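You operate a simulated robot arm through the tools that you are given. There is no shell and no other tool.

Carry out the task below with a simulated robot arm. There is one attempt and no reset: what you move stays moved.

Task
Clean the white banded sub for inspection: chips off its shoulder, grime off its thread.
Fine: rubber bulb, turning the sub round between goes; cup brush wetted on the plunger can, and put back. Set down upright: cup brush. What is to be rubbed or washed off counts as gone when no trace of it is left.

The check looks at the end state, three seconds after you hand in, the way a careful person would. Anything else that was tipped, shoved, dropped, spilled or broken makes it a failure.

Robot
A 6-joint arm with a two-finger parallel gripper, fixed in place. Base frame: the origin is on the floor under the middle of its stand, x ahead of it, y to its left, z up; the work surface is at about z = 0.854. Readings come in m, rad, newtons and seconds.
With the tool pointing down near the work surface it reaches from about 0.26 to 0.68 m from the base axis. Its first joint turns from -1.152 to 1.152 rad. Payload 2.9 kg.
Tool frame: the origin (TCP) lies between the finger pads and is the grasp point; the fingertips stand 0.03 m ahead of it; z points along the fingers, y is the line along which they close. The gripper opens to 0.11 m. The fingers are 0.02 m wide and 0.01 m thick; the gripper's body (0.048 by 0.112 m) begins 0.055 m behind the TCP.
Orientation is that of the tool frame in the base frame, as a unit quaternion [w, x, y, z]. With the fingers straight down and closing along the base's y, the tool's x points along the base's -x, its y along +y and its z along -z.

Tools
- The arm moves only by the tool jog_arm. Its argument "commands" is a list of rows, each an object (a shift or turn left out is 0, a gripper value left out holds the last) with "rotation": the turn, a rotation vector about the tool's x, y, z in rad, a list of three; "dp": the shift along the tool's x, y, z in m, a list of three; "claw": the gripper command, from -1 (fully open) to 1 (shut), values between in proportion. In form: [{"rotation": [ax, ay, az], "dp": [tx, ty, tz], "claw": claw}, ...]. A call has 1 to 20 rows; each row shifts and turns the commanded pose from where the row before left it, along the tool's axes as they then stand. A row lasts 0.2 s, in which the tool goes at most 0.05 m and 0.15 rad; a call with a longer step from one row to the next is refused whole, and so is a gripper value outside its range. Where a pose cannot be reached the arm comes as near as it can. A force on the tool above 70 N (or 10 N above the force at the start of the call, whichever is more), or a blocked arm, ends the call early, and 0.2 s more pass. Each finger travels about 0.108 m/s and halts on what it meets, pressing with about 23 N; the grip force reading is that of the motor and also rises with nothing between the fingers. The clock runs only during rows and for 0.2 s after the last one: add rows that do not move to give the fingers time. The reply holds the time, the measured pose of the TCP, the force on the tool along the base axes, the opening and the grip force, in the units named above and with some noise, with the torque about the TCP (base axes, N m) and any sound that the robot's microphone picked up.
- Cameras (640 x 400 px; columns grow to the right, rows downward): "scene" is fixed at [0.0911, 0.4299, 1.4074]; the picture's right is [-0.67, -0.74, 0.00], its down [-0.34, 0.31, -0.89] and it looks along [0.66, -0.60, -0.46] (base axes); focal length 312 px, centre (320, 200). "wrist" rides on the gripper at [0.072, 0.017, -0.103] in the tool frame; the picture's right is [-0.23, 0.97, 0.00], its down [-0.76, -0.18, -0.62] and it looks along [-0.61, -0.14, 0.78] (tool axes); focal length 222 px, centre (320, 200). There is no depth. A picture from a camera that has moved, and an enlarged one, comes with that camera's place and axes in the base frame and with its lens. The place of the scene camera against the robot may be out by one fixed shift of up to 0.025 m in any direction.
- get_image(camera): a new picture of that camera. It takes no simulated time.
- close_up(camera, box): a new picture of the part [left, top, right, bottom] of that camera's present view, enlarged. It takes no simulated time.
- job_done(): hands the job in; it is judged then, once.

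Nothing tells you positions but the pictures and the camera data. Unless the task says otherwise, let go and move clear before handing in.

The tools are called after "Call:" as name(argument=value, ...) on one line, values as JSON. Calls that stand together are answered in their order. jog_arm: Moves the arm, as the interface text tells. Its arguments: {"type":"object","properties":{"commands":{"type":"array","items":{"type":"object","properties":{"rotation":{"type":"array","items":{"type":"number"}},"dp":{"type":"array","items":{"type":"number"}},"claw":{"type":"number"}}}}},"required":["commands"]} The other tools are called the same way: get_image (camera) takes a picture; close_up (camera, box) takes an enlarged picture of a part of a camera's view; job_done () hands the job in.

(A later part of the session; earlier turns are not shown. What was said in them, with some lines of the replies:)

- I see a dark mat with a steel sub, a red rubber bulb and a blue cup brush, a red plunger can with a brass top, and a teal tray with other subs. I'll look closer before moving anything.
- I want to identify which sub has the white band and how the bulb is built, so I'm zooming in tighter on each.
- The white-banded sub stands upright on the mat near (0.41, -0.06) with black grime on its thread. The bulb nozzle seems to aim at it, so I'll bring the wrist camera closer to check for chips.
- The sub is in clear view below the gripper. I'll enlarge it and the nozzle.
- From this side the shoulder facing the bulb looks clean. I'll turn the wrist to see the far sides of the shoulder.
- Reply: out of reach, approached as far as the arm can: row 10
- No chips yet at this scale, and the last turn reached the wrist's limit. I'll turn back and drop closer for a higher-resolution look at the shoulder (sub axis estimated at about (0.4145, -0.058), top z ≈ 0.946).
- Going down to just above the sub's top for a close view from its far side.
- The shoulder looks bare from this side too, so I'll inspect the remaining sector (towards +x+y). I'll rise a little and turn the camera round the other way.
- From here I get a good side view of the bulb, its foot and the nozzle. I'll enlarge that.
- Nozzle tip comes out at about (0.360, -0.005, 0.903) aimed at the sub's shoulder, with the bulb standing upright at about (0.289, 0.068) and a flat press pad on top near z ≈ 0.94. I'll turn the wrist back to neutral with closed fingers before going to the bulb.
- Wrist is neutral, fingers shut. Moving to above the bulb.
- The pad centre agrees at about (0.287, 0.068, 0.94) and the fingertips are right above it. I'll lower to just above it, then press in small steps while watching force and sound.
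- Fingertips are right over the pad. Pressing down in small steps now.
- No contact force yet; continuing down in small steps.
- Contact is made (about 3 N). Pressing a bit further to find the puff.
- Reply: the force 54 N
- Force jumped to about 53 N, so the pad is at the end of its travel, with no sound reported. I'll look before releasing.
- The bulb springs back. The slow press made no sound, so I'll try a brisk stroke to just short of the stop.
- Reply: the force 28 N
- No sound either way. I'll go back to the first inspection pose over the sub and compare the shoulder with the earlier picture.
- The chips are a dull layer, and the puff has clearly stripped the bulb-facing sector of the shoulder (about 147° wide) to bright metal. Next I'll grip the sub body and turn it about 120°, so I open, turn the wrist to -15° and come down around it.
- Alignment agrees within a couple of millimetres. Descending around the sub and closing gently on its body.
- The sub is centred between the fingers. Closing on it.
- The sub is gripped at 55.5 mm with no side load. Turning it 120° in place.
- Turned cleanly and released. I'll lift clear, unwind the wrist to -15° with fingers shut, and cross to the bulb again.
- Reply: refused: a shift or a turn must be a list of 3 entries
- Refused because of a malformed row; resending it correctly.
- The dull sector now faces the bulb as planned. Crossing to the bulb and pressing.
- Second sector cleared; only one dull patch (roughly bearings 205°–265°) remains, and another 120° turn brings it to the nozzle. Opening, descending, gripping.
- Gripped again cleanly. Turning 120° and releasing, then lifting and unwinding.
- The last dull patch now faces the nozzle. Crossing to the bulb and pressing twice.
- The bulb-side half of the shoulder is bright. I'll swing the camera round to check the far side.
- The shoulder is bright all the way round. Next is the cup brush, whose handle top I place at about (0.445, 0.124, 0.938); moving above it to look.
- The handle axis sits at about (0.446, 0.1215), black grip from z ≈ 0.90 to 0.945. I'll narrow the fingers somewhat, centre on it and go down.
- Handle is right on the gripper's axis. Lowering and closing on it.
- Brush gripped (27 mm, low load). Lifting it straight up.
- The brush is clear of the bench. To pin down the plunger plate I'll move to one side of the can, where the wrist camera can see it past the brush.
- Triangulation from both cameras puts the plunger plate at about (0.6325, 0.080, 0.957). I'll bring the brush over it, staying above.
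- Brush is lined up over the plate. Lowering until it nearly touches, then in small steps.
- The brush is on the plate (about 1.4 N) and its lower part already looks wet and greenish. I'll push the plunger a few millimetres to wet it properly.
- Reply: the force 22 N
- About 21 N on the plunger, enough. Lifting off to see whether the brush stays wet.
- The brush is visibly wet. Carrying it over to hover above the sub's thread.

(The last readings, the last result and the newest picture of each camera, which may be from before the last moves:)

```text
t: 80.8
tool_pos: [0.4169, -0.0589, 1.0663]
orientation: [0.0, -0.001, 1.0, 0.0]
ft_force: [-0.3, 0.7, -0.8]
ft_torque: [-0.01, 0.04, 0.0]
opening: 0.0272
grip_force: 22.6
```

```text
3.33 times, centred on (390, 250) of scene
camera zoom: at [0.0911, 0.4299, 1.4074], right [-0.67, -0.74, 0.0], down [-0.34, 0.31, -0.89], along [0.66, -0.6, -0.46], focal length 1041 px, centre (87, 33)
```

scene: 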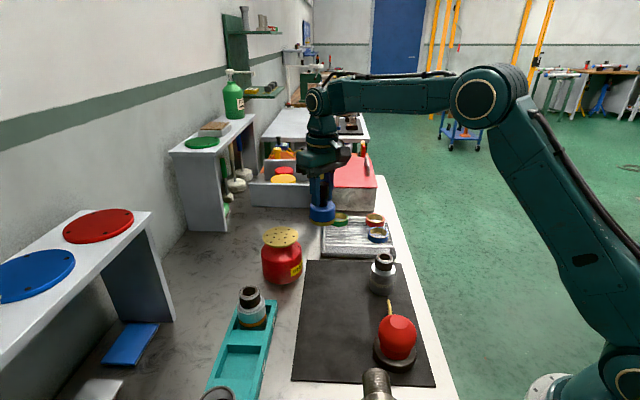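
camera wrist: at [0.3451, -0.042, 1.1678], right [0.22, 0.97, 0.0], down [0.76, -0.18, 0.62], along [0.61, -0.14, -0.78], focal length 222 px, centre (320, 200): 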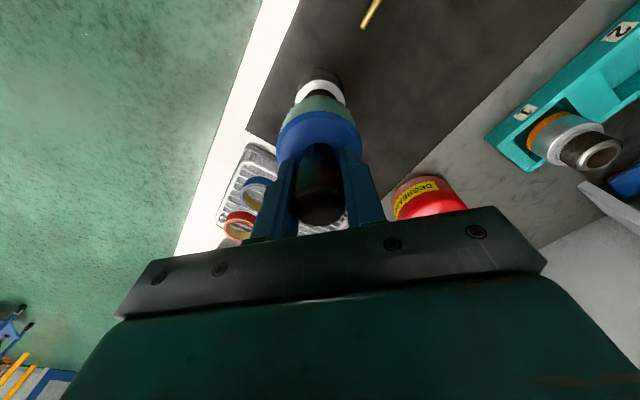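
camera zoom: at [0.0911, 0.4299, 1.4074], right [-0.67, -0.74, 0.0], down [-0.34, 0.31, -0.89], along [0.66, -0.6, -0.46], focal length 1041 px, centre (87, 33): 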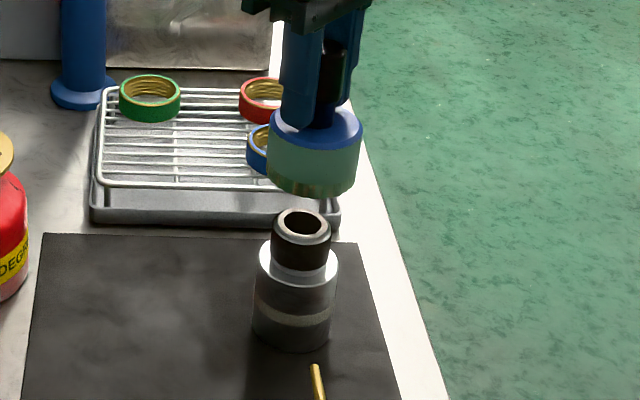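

Call:
close_up(camera="scene", box=[360, 215, 410, 265])

Call:
close_up(camera="wrist", box=[270, 60, 370, 160])

```text
8.00 times, centred on (385, 240) of scene
camera zoom: at [0.0911, 0.4299, 1.4074], right [-0.67, -0.74, 0.0], down [-0.34, 0.31, -0.89], along [0.66, -0.6, -0.46], focal length 2499 px, centre (-200, -120)
```

zoom: 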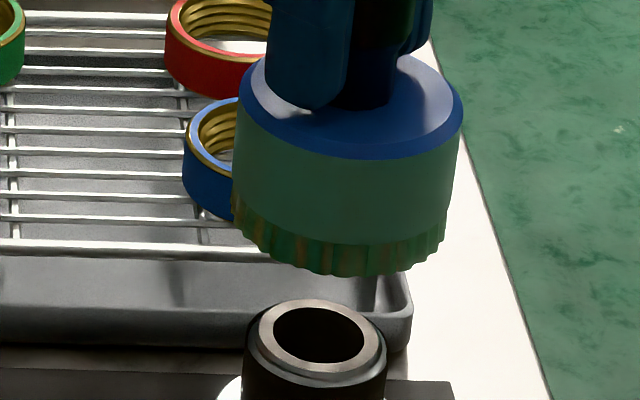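

```text
4.00 times, centred on (320, 110) of wrist
camera zoom: at [0.3451, -0.042, 1.1678], right [0.22, 0.97, 0.0], down [0.76, -0.18, 0.62], along [0.61, -0.14, -0.78], focal length 888 px, centre (320, 560)
```

zoom: 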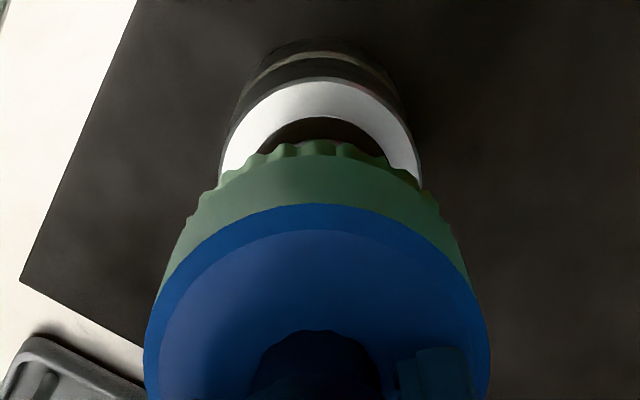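

The brush is a millimetre or two off the sub's axis; I'll correct that and lower to just above the rim to compare again.

Call:
jog_arm(commands=[{"dp": [-0.0015, 0.0008, 0.02]}, {"dp": [0, 0, 0.018]}, {}])

Call:
close_up(camera="scene", box=[360, 230, 410, 280])

Call:
close_up(camera="wrist", box=[270, 60, 370, 160])

```text
t: 81.6
tool_pos: [0.4162, -0.0594, 1.0271]
orientation: [0.0, -0.003, 1.0, 0.001]
ft_force: [0.1, 0.5, -1.1]
ft_torque: [0.02, 0.02, -0.04]
opening: 0.0273
grip_force: 24.0
```

```text
8.00 times, centred on (385, 255) of scene
camera zoom: at [0.0911, 0.4299, 1.4074], right [-0.67, -0.74, 0.0], down [-0.34, 0.31, -0.89], along [0.66, -0.6, -0.46], focal length 2499 px, centre (-200, -240)
```

zoom: 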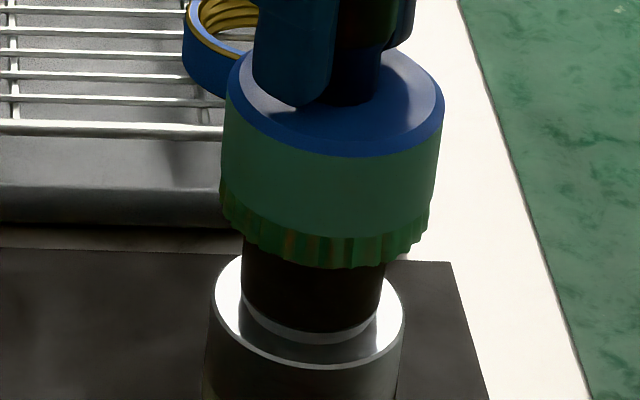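

```text
4.00 times, centred on (320, 110) of wrist
camera zoom: at [0.3459, -0.0426, 1.1298], right [0.22, 0.97, 0.0], down [0.76, -0.18, 0.62], along [0.61, -0.14, -0.78], focal length 888 px, centre (320, 560)
```

zoom: 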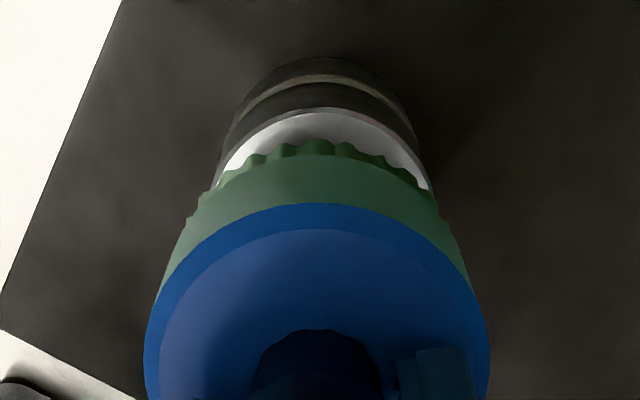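

Nearly coaxial. I'll nudge 1 mm and lower onto the thread in small steps, watching force.

Call:
jog_arm(commands=[{"dp": [-0.0003, 0.001, 0.004]}, {"dp": [0, 0, 0.004]}, {"dp": [0, 0, 0.003]}, {}])

Call:
jog_arm(commands=[{"dp": [0, 0, 0.002]}, {"dp": [0, 0, 0.002]}, {"dp": [0, 0, 0.002]}, {}])

Call:
close_up(camera="scene", box=[360, 230, 410, 290])

```text
t: 82.6
tool_pos: [0.4178, -0.0577, 1.0176]
orientation: [0.0, -0.001, 1.0, 0.0]
ft_force: [-0.5, -0.2, -1.3]
ft_torque: [0.02, 0.0, 0.03]
opening: 0.027
grip_force: 23.3
```

```text
t: 83.6
tool_pos: [0.4163, -0.0583, 1.0111]
orientation: [0.001, -0.002, 1.0, 0.0]
ft_force: [-0.7, 0.5, -1.1]
ft_torque: [0.01, 0.02, -0.01]
opening: 0.0267
grip_force: 23.1
```

```text
6.67 times, centred on (385, 260) of scene
camera zoom: at [0.0911, 0.4299, 1.4074], right [-0.67, -0.74, 0.0], down [-0.34, 0.31, -0.89], along [0.66, -0.6, -0.46], focal length 2083 px, centre (-113, -200)
```

zoom: 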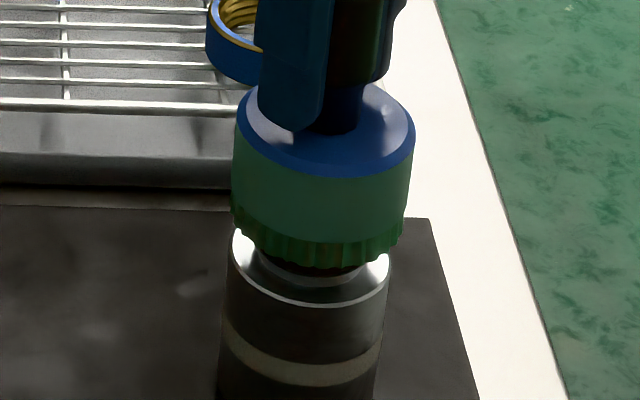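

The cup is slipping over the thread with no force. Continuing down gently.

Call:
jog_arm(commands=[{"dp": [0, 0, 0.002]}, {"dp": [0, 0, 0.002]}, {"dp": [0, 0, 0.002]}, {}])

Call:
jog_arm(commands=[{"dp": [0, 0, 0.002]}, {"dp": [0, 0, 0.002]}, {"dp": [0, 0, 0.002]}, {}])

Call:
close_up(camera="scene", box=[360, 230, 410, 290])

```text
t: 84.6
tool_pos: [0.4161, -0.0587, 1.0042]
orientation: [0.0, -0.001, 1.0, -0.001]
ft_force: [0.0, 0.4, -0.8]
ft_torque: [-0.01, -0.02, -0.02]
opening: 0.0266
grip_force: 23.2
```

```text
t: 85.6
tool_pos: [0.4173, -0.0587, 0.9978]
orientation: [0.0, -0.002, 1.0, 0.0]
ft_force: [-0.4, 0.2, -1.1]
ft_torque: [0.0, 0.01, 0.03]
opening: 0.0268
grip_force: 22.8
```

```text
6.67 times, centred on (385, 260) of scene
camera zoom: at [0.0911, 0.4299, 1.4074], right [-0.67, -0.74, 0.0], down [-0.34, 0.31, -0.89], along [0.66, -0.6, -0.46], focal length 2083 px, centre (-113, -200)
```

zoom: 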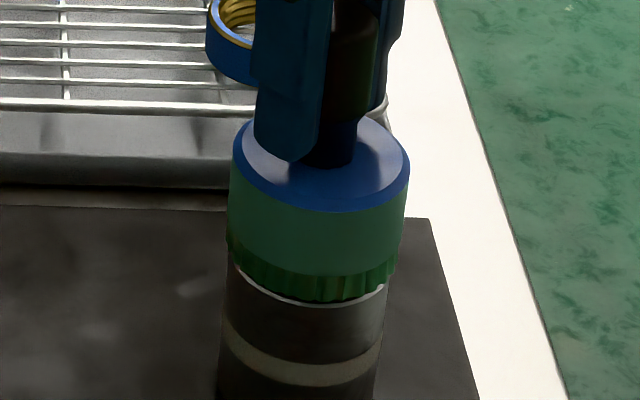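

Call:
jog_arm(commands=[{"dp": [0, 0, 0.002]}, {"dp": [0, 0, 0.002]}, {"dp": [0, 0, 0.002]}, {}])

Call:
jog_arm(commands=[{"dp": [0, 0, 0.002]}, {"dp": [0, 0, 0.002]}, {}])

Call:
close_up(camera="scene", box=[360, 230, 410, 290])

```text
t: 86.6
tool_pos: [0.4181, -0.0589, 0.9942]
orientation: [0.002, -0.002, 1.0, 0.0]
ft_force: [-3.7, 0.6, 18.8]
ft_torque: [0.01, 0.1, -0.11]
opening: 0.0268
grip_force: 23.0
```

```text
t: 87.4
tool_pos: [0.4183, -0.0579, 0.9884]
orientation: [0.002, -0.001, 1.0, 0.0]
ft_force: [4.1, -4.5, 14.3]
ft_torque: [-0.11, -0.38, -0.07]
opening: 0.0265
grip_force: 23.1
```

```text
6.67 times, centred on (385, 260) of scene
camera zoom: at [0.091, 0.4298, 1.4074], right [-0.67, -0.74, 0.0], down [-0.34, 0.31, -0.89], along [0.66, -0.6, -0.46], focal length 2083 px, centre (-113, -200)
```

zoom: 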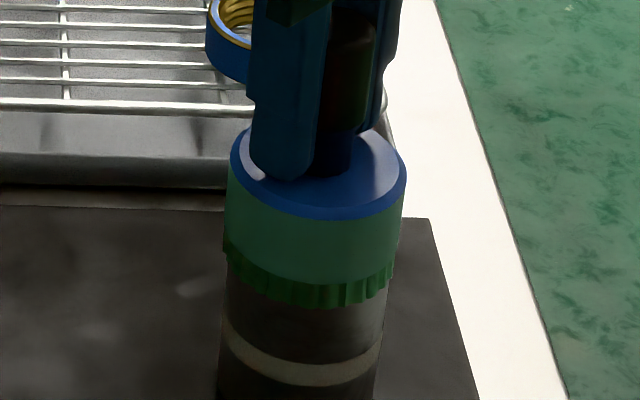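

The cup has seated on the thread (about 14–19 N) and the handle slid a few millimetres in the grip, so I stop pushing. I'll ease up 1 mm and scrub by turning.

Call:
jog_arm(commands=[{"dp": [0, 0, -0.001]}, {"rotation": [0, 0, 0.1]}, {"rotation": [0, 0, 0.15]}, {"rotation": [0, 0, 0.15]}, {"rotation": [0, 0, 0.15]}, {"rotation": [0, 0, 0.15]}, {"rotation": [0, 0, 0.15]}, {"rotation": [0, 0, 0.15]}, {"rotation": [0, 0, 0.15]}, {"rotation": [0, 0, 0.15]}, {"rotation": [0, 0, 0.15]}, {}])

Call:
close_up(camera="scene", box=[350, 220, 420, 300])

```text
t: 90.0
tool_pos: [0.4167, -0.0581, 0.9906]
orientation: [0.0, 0.662, 0.75, 0.0]
ft_force: [-0.6, -1.0, -0.6]
ft_torque: [-0.07, 0.06, -0.01]
opening: 0.0264
grip_force: 23.1
```

```text
5.00 times, centred on (385, 260) of scene
camera zoom: at [0.0911, 0.4298, 1.4074], right [-0.67, -0.74, 0.0], down [-0.34, 0.31, -0.89], along [0.66, -0.6, -0.46], focal length 1562 px, centre (-5, -100)
```

zoom: 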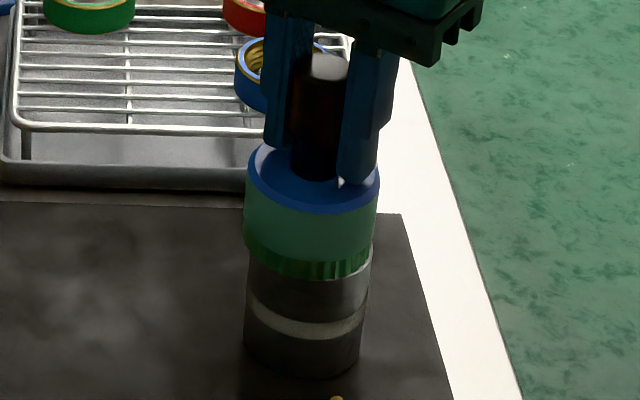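

Turning freely with little load. Continuing to scrub back the other way.

Call:
jog_arm(commands=[{"rotation": [0, 0, -0.15]}, {"rotation": [0, 0, -0.15]}, {"rotation": [0, 0, -0.15]}, {"rotation": [0, 0, -0.15]}, {"rotation": [0, 0, -0.15]}, {"rotation": [0, 0, -0.15]}, {"rotation": [0, 0, -0.15]}, {"rotation": [0, 0, -0.15]}, {"rotation": [0, 0, -0.15]}, {"rotation": [0, 0, -0.15]}, {"rotation": [0, 0, -0.15]}, {"rotation": [0, 0, -0.15]}, {"rotation": [0, 0, -0.15]}, {"rotation": [0, 0, -0.15]}, {"rotation": [0, 0, -0.15]}, {"rotation": [0, 0, -0.15]}, {"rotation": [0, 0, -0.15]}, {"rotation": [0, 0, -0.15]}, {"rotation": [0, 0, -0.15]}, {}])

Call:
jog_arm(commands=[{"rotation": [0, 0, 0.15]}, {"rotation": [0, 0, 0.15]}, {"rotation": [0, 0, 0.15]}, {"rotation": [0, 0, 0.15]}, {"rotation": [0, 0, 0.15]}, {"rotation": [0, 0, 0.15]}, {"rotation": [0, 0, 0.15]}, {"rotation": [0, 0, 0.15]}, {"rotation": [0, 0, 0.15]}, {"rotation": [0, 0, 0.15]}, {"rotation": [0, 0, 0.15]}, {"rotation": [0, 0, 0.15]}, {"rotation": [0, 0, 0.15]}, {"rotation": [0, 0, 0.15]}, {"rotation": [0, 0, 0.15]}, {"rotation": [0, 0, 0.15]}, {"rotation": [0, 0, 0.15]}, {"rotation": [0, 0, 0.15]}, {"rotation": [0, 0, 0.15]}, {}])

Call:
close_up(camera="scene", box=[350, 220, 420, 300])

```text
t: 94.2
tool_pos: [0.4173, -0.0582, 0.9899]
orientation: [0.0, -0.646, 0.763, 0.0]
ft_force: [0.1, -0.4, -1.8]
ft_torque: [0.02, -0.03, 0.03]
opening: 0.0263
grip_force: 22.9
```

```text
t: 98.4
tool_pos: [0.418, -0.0572, 0.9908]
orientation: [0.0, 0.663, 0.749, 0.0]
ft_force: [-1.3, -1.4, -0.6]
ft_torque: [-0.1, 0.1, 0.07]
opening: 0.0266
grip_force: 23.4
```

```text
5.00 times, centred on (385, 260) of scene
camera zoom: at [0.0911, 0.4298, 1.4074], right [-0.67, -0.74, 0.0], down [-0.34, 0.31, -0.89], along [0.66, -0.6, -0.46], focal length 1562 px, centre (-5, -100)
```

zoom: 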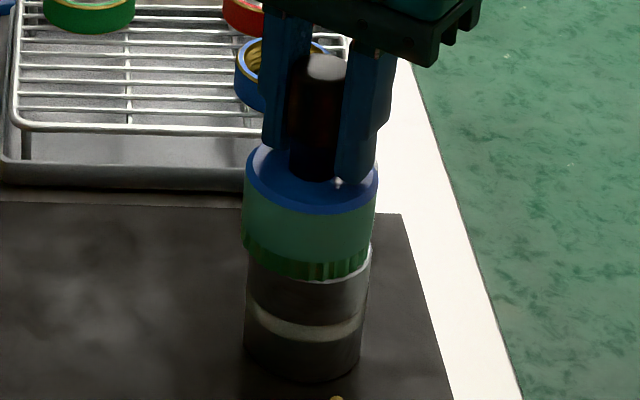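

Now lifting the brush to inspect the thread.

Call:
jog_arm(commands=[{"dp": [0, 0, -0.02]}, {"dp": [0, 0, -0.03]}, {"dp": [0, 0, -0.03]}, {}])

Call:
close_up(camera="scene", box=[355, 200, 415, 300])

Call:
close_up(camera="scene", box=[368, 245, 400, 285])

Call:
close_up(camera="wrist", box=[260, 40, 380, 160])

```text
t: 99.4
tool_pos: [0.4161, -0.0587, 1.0715]
orientation: [-0.001, 0.662, 0.75, 0.0]
ft_force: [-0.3, 0.4, -1.6]
ft_torque: [-0.01, 0.03, 0.0]
opening: 0.0265
grip_force: 22.6
```

```text
4.00 times, centred on (385, 250) of scene
camera zoom: at [0.0911, 0.4299, 1.4074], right [-0.67, -0.74, 0.0], down [-0.34, 0.31, -0.89], along [0.66, -0.6, -0.46], focal length 1250 px, centre (60, 0)
```

zoom: 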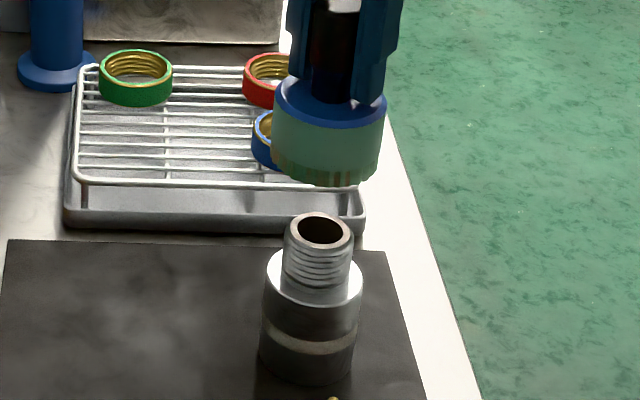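

```text
10.00 times, centred on (384, 265) of scene
camera zoom: at [0.0911, 0.4299, 1.4074], right [-0.67, -0.74, 0.0], down [-0.34, 0.31, -0.89], along [0.66, -0.6, -0.46], focal length 3124 px, centre (-320, -450)
```

zoom: 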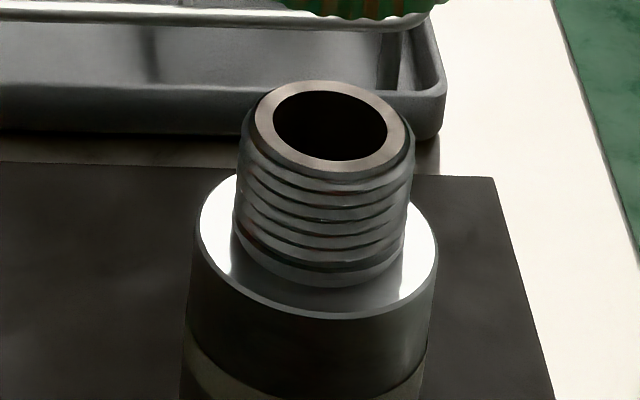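

```text
3.33 times, centred on (320, 100) of wrist
camera zoom: at [0.4252, 0.0153, 1.1738], right [0.99, -0.1, 0.0], down [-0.08, -0.78, 0.62], along [-0.07, -0.62, -0.78], focal length 740 px, centre (320, 533)
```

zoom: 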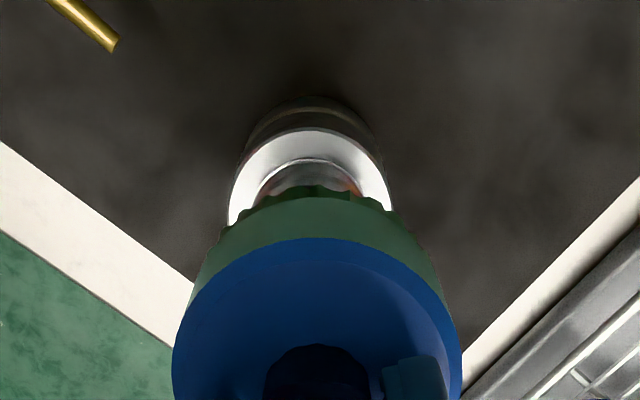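

The thread is showing bright metal now. I'll step the brush aside so the wrist camera can look at the thread from each side for any leftover trace.

Call:
jog_arm(commands=[{"dp": [0, 0.035, 0]}, {"dp": [0, 0.035, 0]}, {}])

Call:
get_image(camera="wrist")

Call:
close_up(camera="wrist", box=[225, 95, 285, 155])

```text
t: 100.2
tool_pos: [0.4852, -0.0512, 1.0704]
orientation: [-0.001, 0.662, 0.749, 0.0]
ft_force: [-0.4, -0.3, -1.6]
ft_torque: [-0.02, -0.01, -0.01]
opening: 0.026
grip_force: 22.9
```

```text
taken
camera wrist: at [0.4942, 0.0233, 1.1734], right [0.99, -0.1, 0.0], down [-0.08, -0.78, 0.62], along [-0.07, -0.62, -0.78], focal length 222 px, centre (320, 200)
```

wrist: 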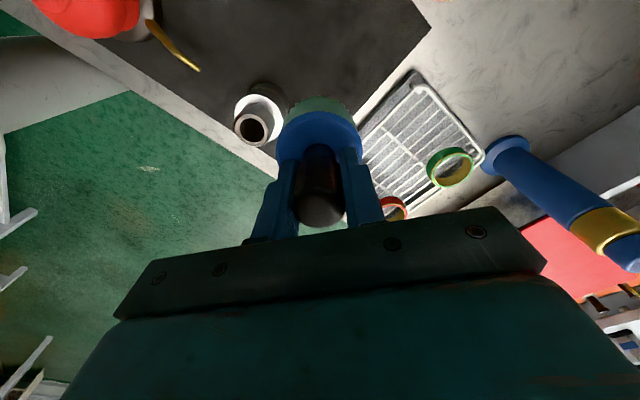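

```text
6.67 times, centred on (255, 125) of wrist
camera zoom: at [0.4942, 0.0233, 1.1734], right [0.99, -0.1, 0.0], down [-0.08, -0.78, 0.62], along [-0.07, -0.62, -0.78], focal length 1481 px, centre (753, 700)
```

zoom: 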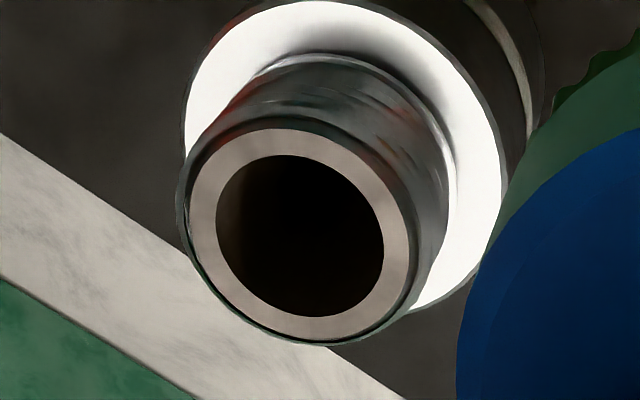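

Call:
close_up(camera="scene", box=[374, 250, 392, 276])

Call:
close_up(camera="wrist", box=[240, 98, 272, 122])

```text
15.38 times, centred on (383, 263) of scene
camera zoom: at [0.0912, 0.4299, 1.4074], right [-0.67, -0.74, 0.0], down [-0.34, 0.31, -0.89], along [0.66, -0.6, -0.46], focal length 4806 px, centre (-649, -769)
```

zoom: 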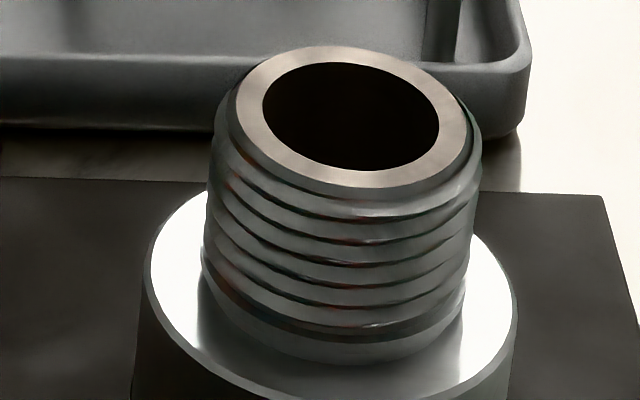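

```text
16.00 times, centred on (256, 110) of wrist
camera zoom: at [0.4942, 0.0233, 1.1734], right [0.99, -0.1, 0.0], down [-0.08, -0.78, 0.62], along [-0.07, -0.62, -0.78], focal length 3554 px, centre (1344, 1640)
```

zoom: 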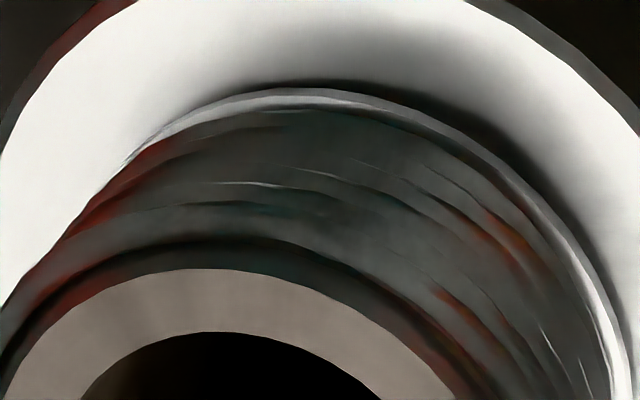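

Those views (from -x+y and +x+y) show clean metal with only coloured reflections. Now turning the camera round to the -y side.

Call:
jog_arm(commands=[{"rotation": [0, 0, -0.15]}, {"rotation": [0, 0, -0.15]}, {"rotation": [0, 0, -0.15]}, {"rotation": [0, 0, -0.15]}, {"rotation": [0, 0, -0.15]}, {"rotation": [0, 0, -0.15]}, {"rotation": [0, 0, -0.15]}, {"rotation": [0, 0, -0.15]}, {"rotation": [0, 0, -0.15]}, {"rotation": [0, 0, -0.15]}, {"rotation": [0, 0, -0.15]}, {"rotation": [0, 0, -0.15]}, {"rotation": [0, 0, -0.15]}, {"rotation": [0, 0, -0.15]}, {"rotation": [0, 0, -0.15]}, {"rotation": [0, 0, -0.15]}, {"rotation": [0, 0, -0.15]}, {"rotation": [0, 0, -0.15]}, {"rotation": [0, 0, -0.15]}, {}])

Call:
get_image(camera="wrist")

```text
t: 104.4
tool_pos: [0.4862, -0.0501, 1.0706]
orientation: [0.0, -0.646, 0.764, 0.0]
ft_force: [-0.4, 0.0, -0.8]
ft_torque: [-0.01, -0.02, 0.02]
opening: 0.0265
grip_force: 23.2
```

```text
taken
camera wrist: at [0.4593, -0.1177, 1.1729], right [-0.92, 0.39, 0.0], down [0.3, 0.72, 0.62], along [0.24, 0.57, -0.78], focal length 222 px, centre (320, 200)
```

wrist: 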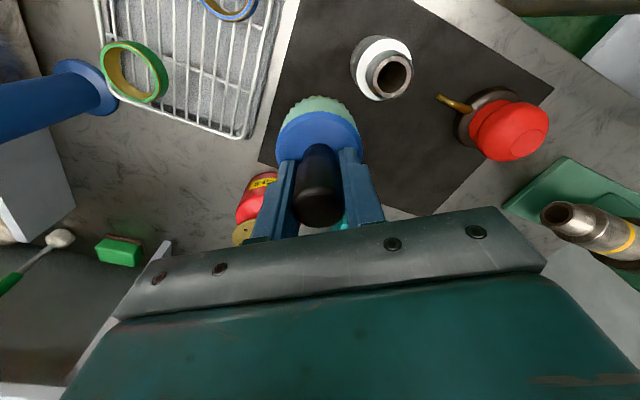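

Call:
close_up(camera="wrist", box=[345, 30, 415, 105])

Call:
close_up(camera="wrist", box=[360, 40, 400, 70])

```text
5.33 times, centred on (380, 68) of wrist
camera zoom: at [0.4593, -0.1177, 1.1729], right [-0.92, 0.39, 0.0], down [0.3, 0.72, 0.62], along [0.24, 0.57, -0.78], focal length 1185 px, centre (0, 907)
```

zoom: 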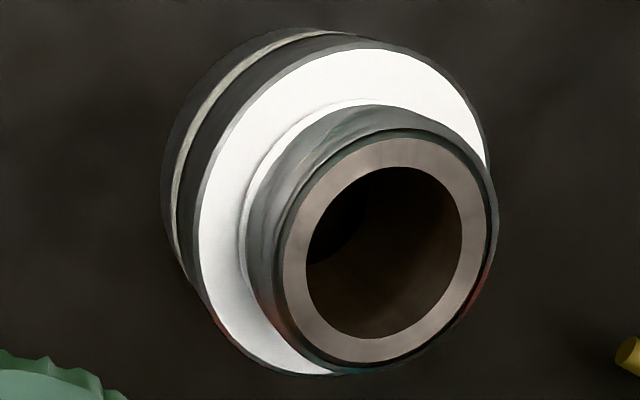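

```text
13.33 times, centred on (380, 55) of wrist
camera zoom: at [0.4593, -0.1177, 1.1729], right [-0.92, 0.39, 0.0], down [0.3, 0.72, 0.62], along [0.24, 0.57, -0.78], focal length 2962 px, centre (-480, 2133)
```

zoom: 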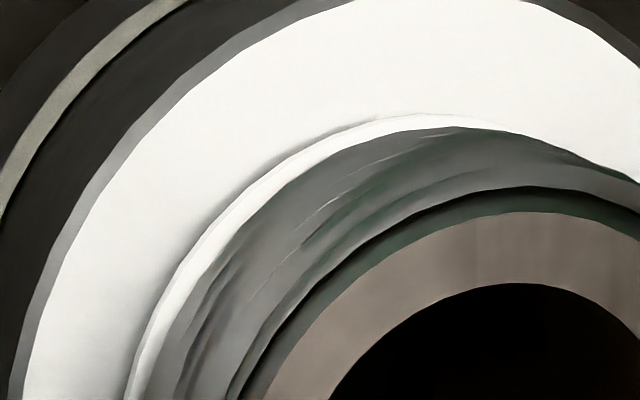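

The thread is clean from this side as well. Returning the wrist to neutral and carrying the brush back above its original spot at (0.445, 0.122).

Call:
jog_arm(commands=[{"rotation": [0, 0, 0.15]}, {"rotation": [0, 0, 0.15]}, {"rotation": [0, 0, 0.15]}, {"rotation": [0, 0, 0.15]}, {"rotation": [0, 0, 0.15]}, {"rotation": [0, 0, 0.15]}, {"rotation": [0, 0, 0.15]}, {"rotation": [0, 0, 0.15]}, {"rotation": [0, 0, 0.15]}, {"rotation": [0, 0, 0.055]}, {"dp": [0.0102, 0.043, 0]}, {"dp": [0.0102, 0.043, 0]}, {"dp": [0.0102, 0.043, 0]}, {"dp": [0.0101, 0.0429, 0]}, {}])

Call:
get_image(camera="wrist")

Call:
close_up(camera="scene", box=[250, 190, 390, 340])

```text
t: 107.6
tool_pos: [0.4449, 0.1211, 1.0706]
orientation: [-0.001, 0.001, 1.0, 0.0]
ft_force: [-0.1, 0.3, -1.3]
ft_torque: [0.01, -0.02, -0.02]
opening: 0.0264
grip_force: 23.5
```

```text
taken
camera wrist: at [0.3741, 0.1384, 1.1735], right [0.23, 0.97, 0.0], down [0.76, -0.18, 0.62], along [0.61, -0.14, -0.78], focal length 222 px, centre (320, 200)
```

wrist: 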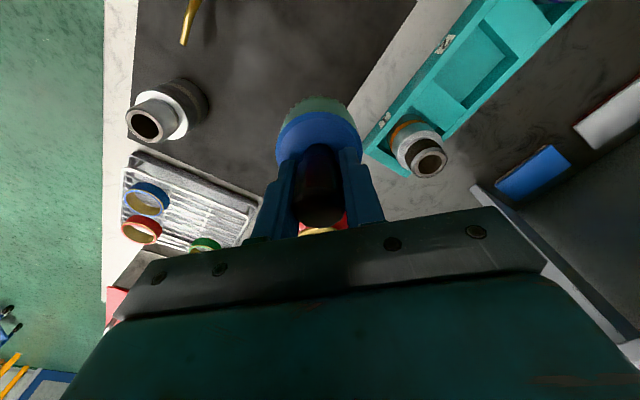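

```text
2.67 times, centred on (320, 265) of scene
camera zoom: at [0.0911, 0.4299, 1.4074], right [-0.67, -0.74, 0.0], down [-0.34, 0.31, -0.89], along [0.66, -0.6, -0.46], focal length 833 px, centre (320, 27)
```

zoom: 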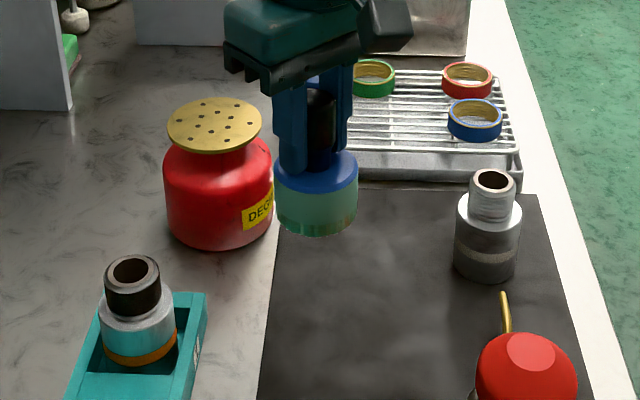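

Brush hangs upright. Before setting it down I'll check the last unseen side of the thread (towards -x-y) with a quick pass over and back.

Call:
jog_arm(commands=[{"dp": [0.003, -0.0485, -0.004]}, {"dp": [0.003, -0.0485, -0.004]}, {"dp": [0.003, -0.0485, -0.004]}, {"dp": [0.003, -0.0485, -0.004]}, {"dp": [0.003, -0.0485, -0.004]}, {}])

Call:
get_image(camera="wrist")

```text
t: 109.0
tool_pos: [0.4286, -0.1203, 1.0903]
orientation: [0.0, 0.001, 1.0, 0.0]
ft_force: [-0.1, 0.8, -1.4]
ft_torque: [0.0, -0.01, 0.03]
opening: 0.0264
grip_force: 22.7
```

```text
taken
camera wrist: at [0.3575, -0.104, 1.1932], right [0.23, 0.97, 0.0], down [0.76, -0.18, 0.62], along [0.61, -0.14, -0.78], focal length 222 px, centre (320, 200)
```

wrist: 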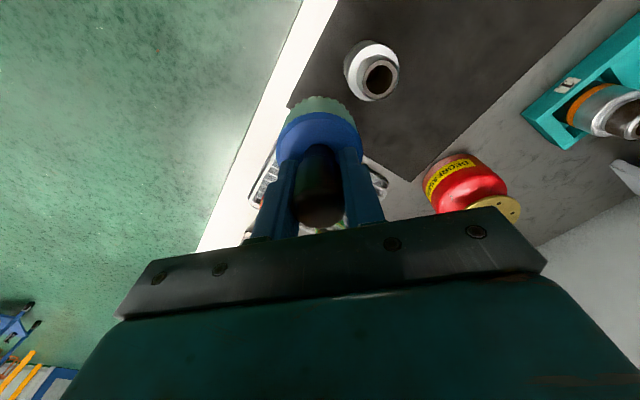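

Call:
close_up(camera="wrist", box=[338, 35, 408, 105])

Call:
close_up(camera="wrist", box=[352, 42, 392, 72])

```text
5.71 times, centred on (373, 70) of wrist
camera zoom: at [0.3575, -0.104, 1.1932], right [0.23, 0.97, 0.0], down [0.76, -0.18, 0.62], along [0.61, -0.14, -0.78], focal length 1269 px, centre (17, 943)
```

zoom: 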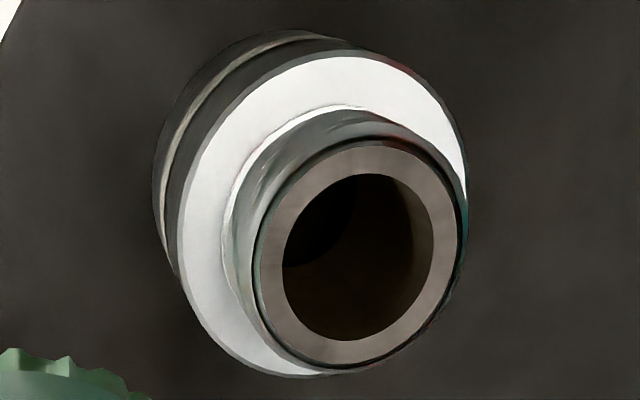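

```text
13.33 times, centred on (372, 57) of wrist
camera zoom: at [0.3575, -0.104, 1.1932], right [0.23, 0.97, 0.0], down [0.76, -0.18, 0.62], along [0.61, -0.14, -0.78], focal length 2962 px, centre (-373, 2107)
```

zoom: 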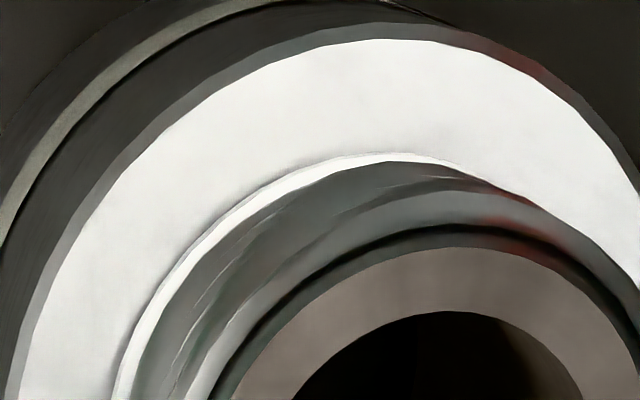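

Clean on all sides. Returning the brush over its original spot and lowering it.

Call:
jog_arm(commands=[{"dp": [-0.003, 0.0485, 0.004]}, {"dp": [-0.003, 0.0485, 0.004]}, {"dp": [-0.003, 0.0485, 0.004]}, {"dp": [-0.003, 0.0485, 0.004]}, {"dp": [-0.003, 0.0485, 0.004]}, {"dp": [0, 0, 0.04]}, {"dp": [0, 0, 0.04]}, {"dp": [0, 0, 0.035]}, {"dp": [0, 0, 0.015]}, {}])

Call:
close_up(camera="scene", box=[270, 230, 370, 340])

```text
t: 111.2
tool_pos: [0.4466, 0.1228, 0.9395]
orientation: [0.0, 0.001, 1.0, 0.0]
ft_force: [0.1, -0.1, -1.4]
ft_torque: [-0.02, 0.02, 0.02]
opening: 0.0263
grip_force: 23.1
```

```text
3.64 times, centred on (320, 285) of scene
camera zoom: at [0.0911, 0.4299, 1.4074], right [-0.67, -0.74, 0.0], down [-0.34, 0.31, -0.89], along [0.66, -0.6, -0.46], focal length 1136 px, centre (320, -109)
```

zoom: 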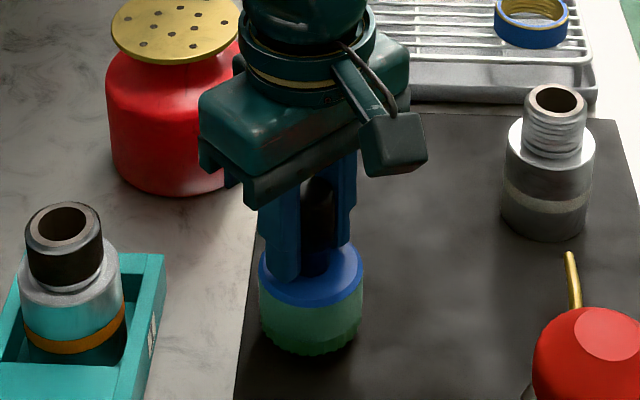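

Call:
jog_arm(commands=[{"dp": [0, 0, 0.004]}, {"dp": [0, 0, 0.004]}, {"dp": [0, 0, 0.003]}, {}])

Call:
jog_arm(commands=[{"dp": [0, 0, 0.0015]}, {"dp": [0, 0, 0.0015]}, {}])

```text
t: 112.2
tool_pos: [0.4476, 0.122, 0.9303]
orientation: [-0.001, 0.001, 1.0, 0.0]
ft_force: [-0.3, 0.2, -1.7]
ft_torque: [0.01, -0.01, 0.0]
opening: 0.0262
grip_force: 22.9
```

```text
t: 113.0
tool_pos: [0.4473, 0.1225, 0.928]
orientation: [0.001, 0.001, 1.0, 0.0]
ft_force: [-4.8, 1.1, 14.7]
ft_torque: [-0.13, 0.11, -0.04]
opening: 0.0265
grip_force: 23.4
```

Brush is on the mat (contact at about z = 0.928). I'll ease off 1.5 mm and check before opening.

Call:
jog_arm(commands=[{"dp": [0, 0, -0.0018]}, {}])

Call:
close_up(camera="scene", box=[280, 250, 360, 340])

```text
t: 113.6
tool_pos: [0.4458, 0.1215, 0.9273]
orientation: [-0.001, 0.001, 1.0, 0.0]
ft_force: [-0.4, 0.8, -1.4]
ft_torque: [-0.02, 0.0, -0.01]
opening: 0.0264
grip_force: 22.8
```

```text
4.44 times, centred on (320, 295) of scene
camera zoom: at [0.0911, 0.4299, 1.4074], right [-0.67, -0.74, 0.0], down [-0.34, 0.31, -0.89], along [0.66, -0.6, -0.46], focal length 1388 px, centre (320, -222)
```

zoom: 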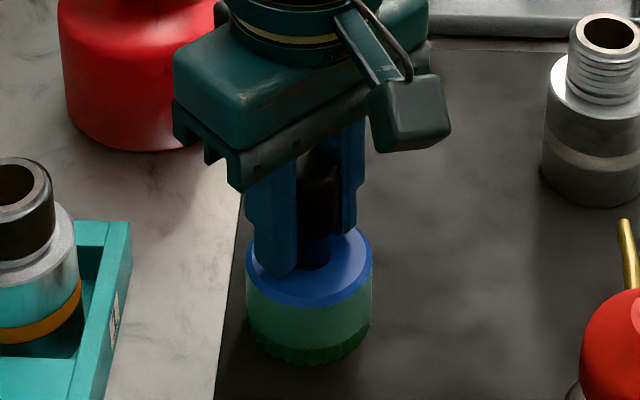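

Call:
jog_arm(commands=[{"dp": [0, 0, 0.0008]}, {}])

```text
t: 114.2
tool_pos: [0.4464, 0.1218, 0.9268]
orientation: [0.002, 0.001, 1.0, 0.0]
ft_force: [-3.3, 0.3, 7.2]
ft_torque: [-0.03, 0.0, -0.03]
opening: 0.0263
grip_force: 22.7
```

Lightly seated on the mat (about 7 N). Opening the fingers part way and then rising straight up.

Call:
jog_arm(commands=[{"claw": 0.2}, {"claw": -0.1}, {"claw": -0.3}, {}, {"dp": [0, 0, -0.02]}, {"dp": [0, 0, -0.04]}, {"dp": [0, 0, -0.045]}, {"dp": [0, 0, -0.045]}, {}])

Call:
get_image(camera="scene")

Call:
close_up(camera="scene", box=[270, 240, 420, 390])

Call:
get_image(camera="wrist")

```text
t: 116.2
tool_pos: [0.4497, 0.1236, 1.0797]
orientation: [0.0, 0.0, 1.0, 0.0]
ft_force: [0.2, -0.4, 0.7]
ft_torque: [0.01, -0.01, -0.02]
opening: 0.0711
grip_force: 0.0
```

```text
taken
```

scene: 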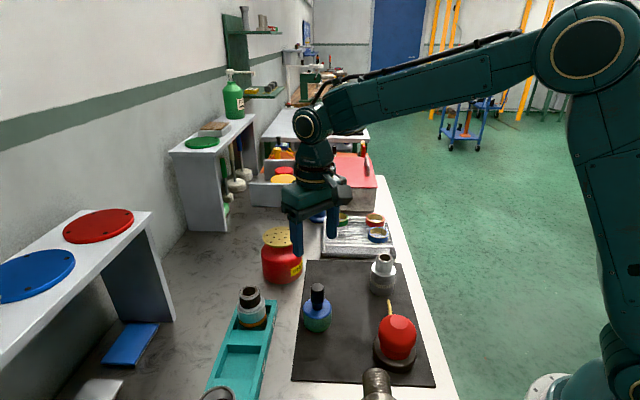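

```text
2.67 times, centred on (345, 315) of scene
camera zoom: at [0.0911, 0.4299, 1.4074], right [-0.67, -0.74, 0.0], down [-0.34, 0.31, -0.89], along [0.66, -0.6, -0.46], focal length 833 px, centre (253, -107)
```

zoom: 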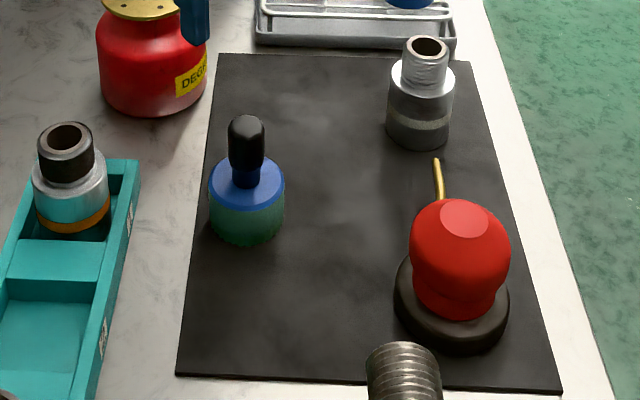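

```text
taken
camera wrist: at [0.3765, 0.1411, 1.1812], right [0.23, 0.97, 0.0], down [0.76, -0.18, 0.62], along [0.61, -0.14, -0.78], focal length 222 px, centre (320, 200)
```

wrist: 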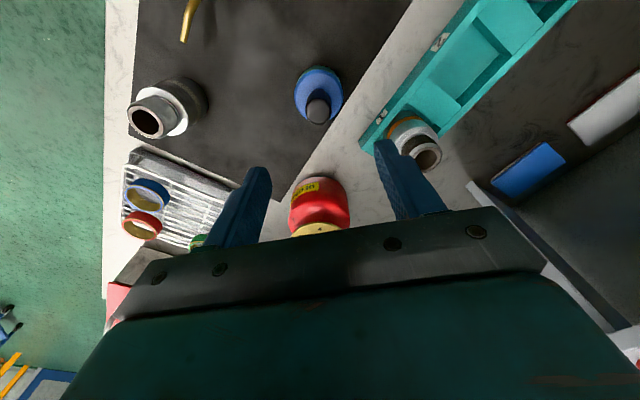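

The brush stands upright back on the mat within a few millimetres of where it was, and bulb, can, rack and tray look undisturbed. I'll rise further clear and take a final close look.

Call:
jog_arm(commands=[{"dp": [0.01, -0.02, -0.04]}, {"dp": [0.01, -0.02, -0.04]}, {"dp": [0.01, -0.02, -0.04]}, {}])

Call:
close_up(camera="scene", box=[295, 275, 345, 340])

Call:
close_up(camera="scene", box=[365, 245, 405, 300])

Call:
get_image(camera="scene")

Call:
get_image(camera="wrist")

```text
t: 117.2
tool_pos: [0.4172, 0.0617, 1.1986]
orientation: [0.0, 0.001, 1.0, 0.0]
ft_force: [-0.5, -0.3, 0.3]
ft_torque: [-0.01, -0.01, 0.0]
opening: 0.0716
grip_force: 0.1
```

```text
6.15 times, centred on (320, 308) of scene
camera zoom: at [0.0911, 0.4299, 1.4074], right [-0.67, -0.74, 0.0], down [-0.34, 0.31, -0.89], along [0.66, -0.6, -0.46], focal length 1922 px, centre (320, -462)
```

zoom: 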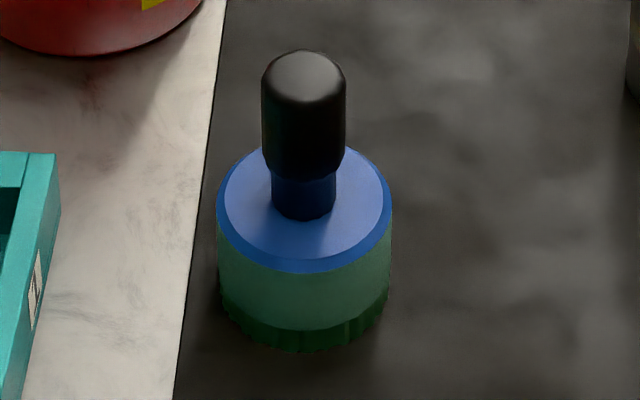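

```text
7.27 times, centred on (385, 272) of scene
camera zoom: at [0.0911, 0.4299, 1.4074], right [-0.67, -0.74, 0.0], down [-0.34, 0.31, -0.89], along [0.66, -0.6, -0.46], focal length 2272 px, centre (-153, -327)
```

zoom: 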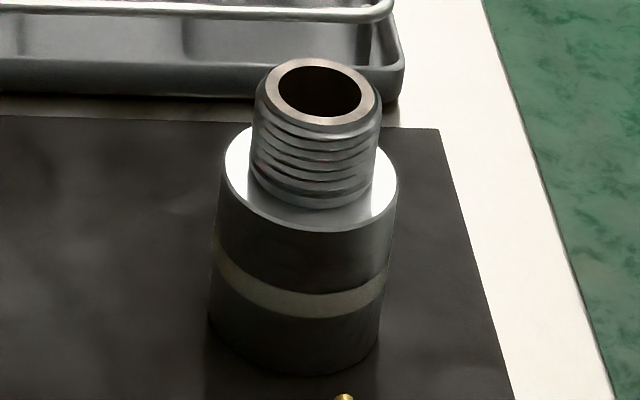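

```text
taken
```

scene: 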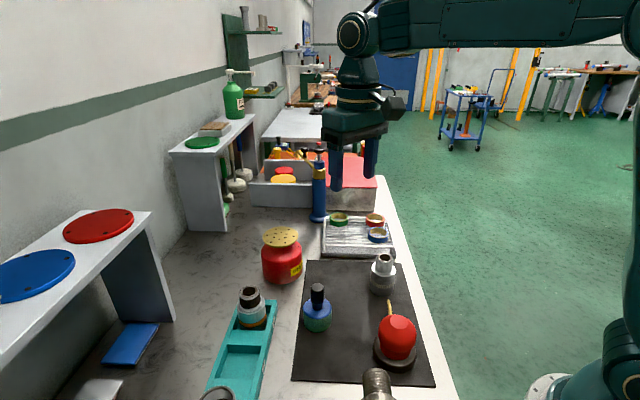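

```text
taken
camera wrist: at [0.3462, 0.0797, 1.3002], right [0.23, 0.97, 0.0], down [0.76, -0.18, 0.62], along [0.61, -0.14, -0.78], focal length 222 px, centre (320, 200)
```

wrist: 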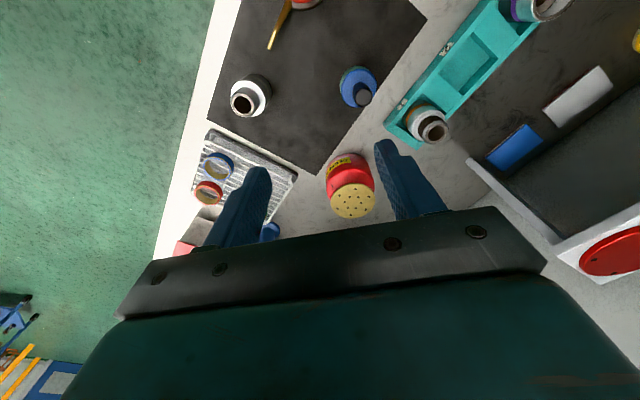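

The sub's shoulder and thread are clean all round, the brush stands upright on the mat where it came from, and nothing else has moved. The arm is clear and the gripper empty, so I'm handing in.

Call:
job_done()

```text
The job is handed in.
```

I cleaned the white-banded sub and handed the job in; no result from the check has come back yet.

- **Shoulder:** The chips are gone all the way round. It took puffs from the bulb at three positions, with the sub turned about 120° in between. Close-ups taken around the sub showed bright metal.
- **Thread:** The grime is gone. I wetted the cup brush on the plunger can, seated it over the thread and scrubbed in both directions. Close-ups from four sides showed clean metal, with only colour reflections from nearby objects.
- **Cup brush:** It is back on the mat, upright and still wet, about 5 mm from where it started.
- **Everything else:** The bulb and mat sit where they were in the first pictures. The can, tray and ring rack look undisturbed. The sub stands upright on the mat, and the arm is clear with the gripper empty.
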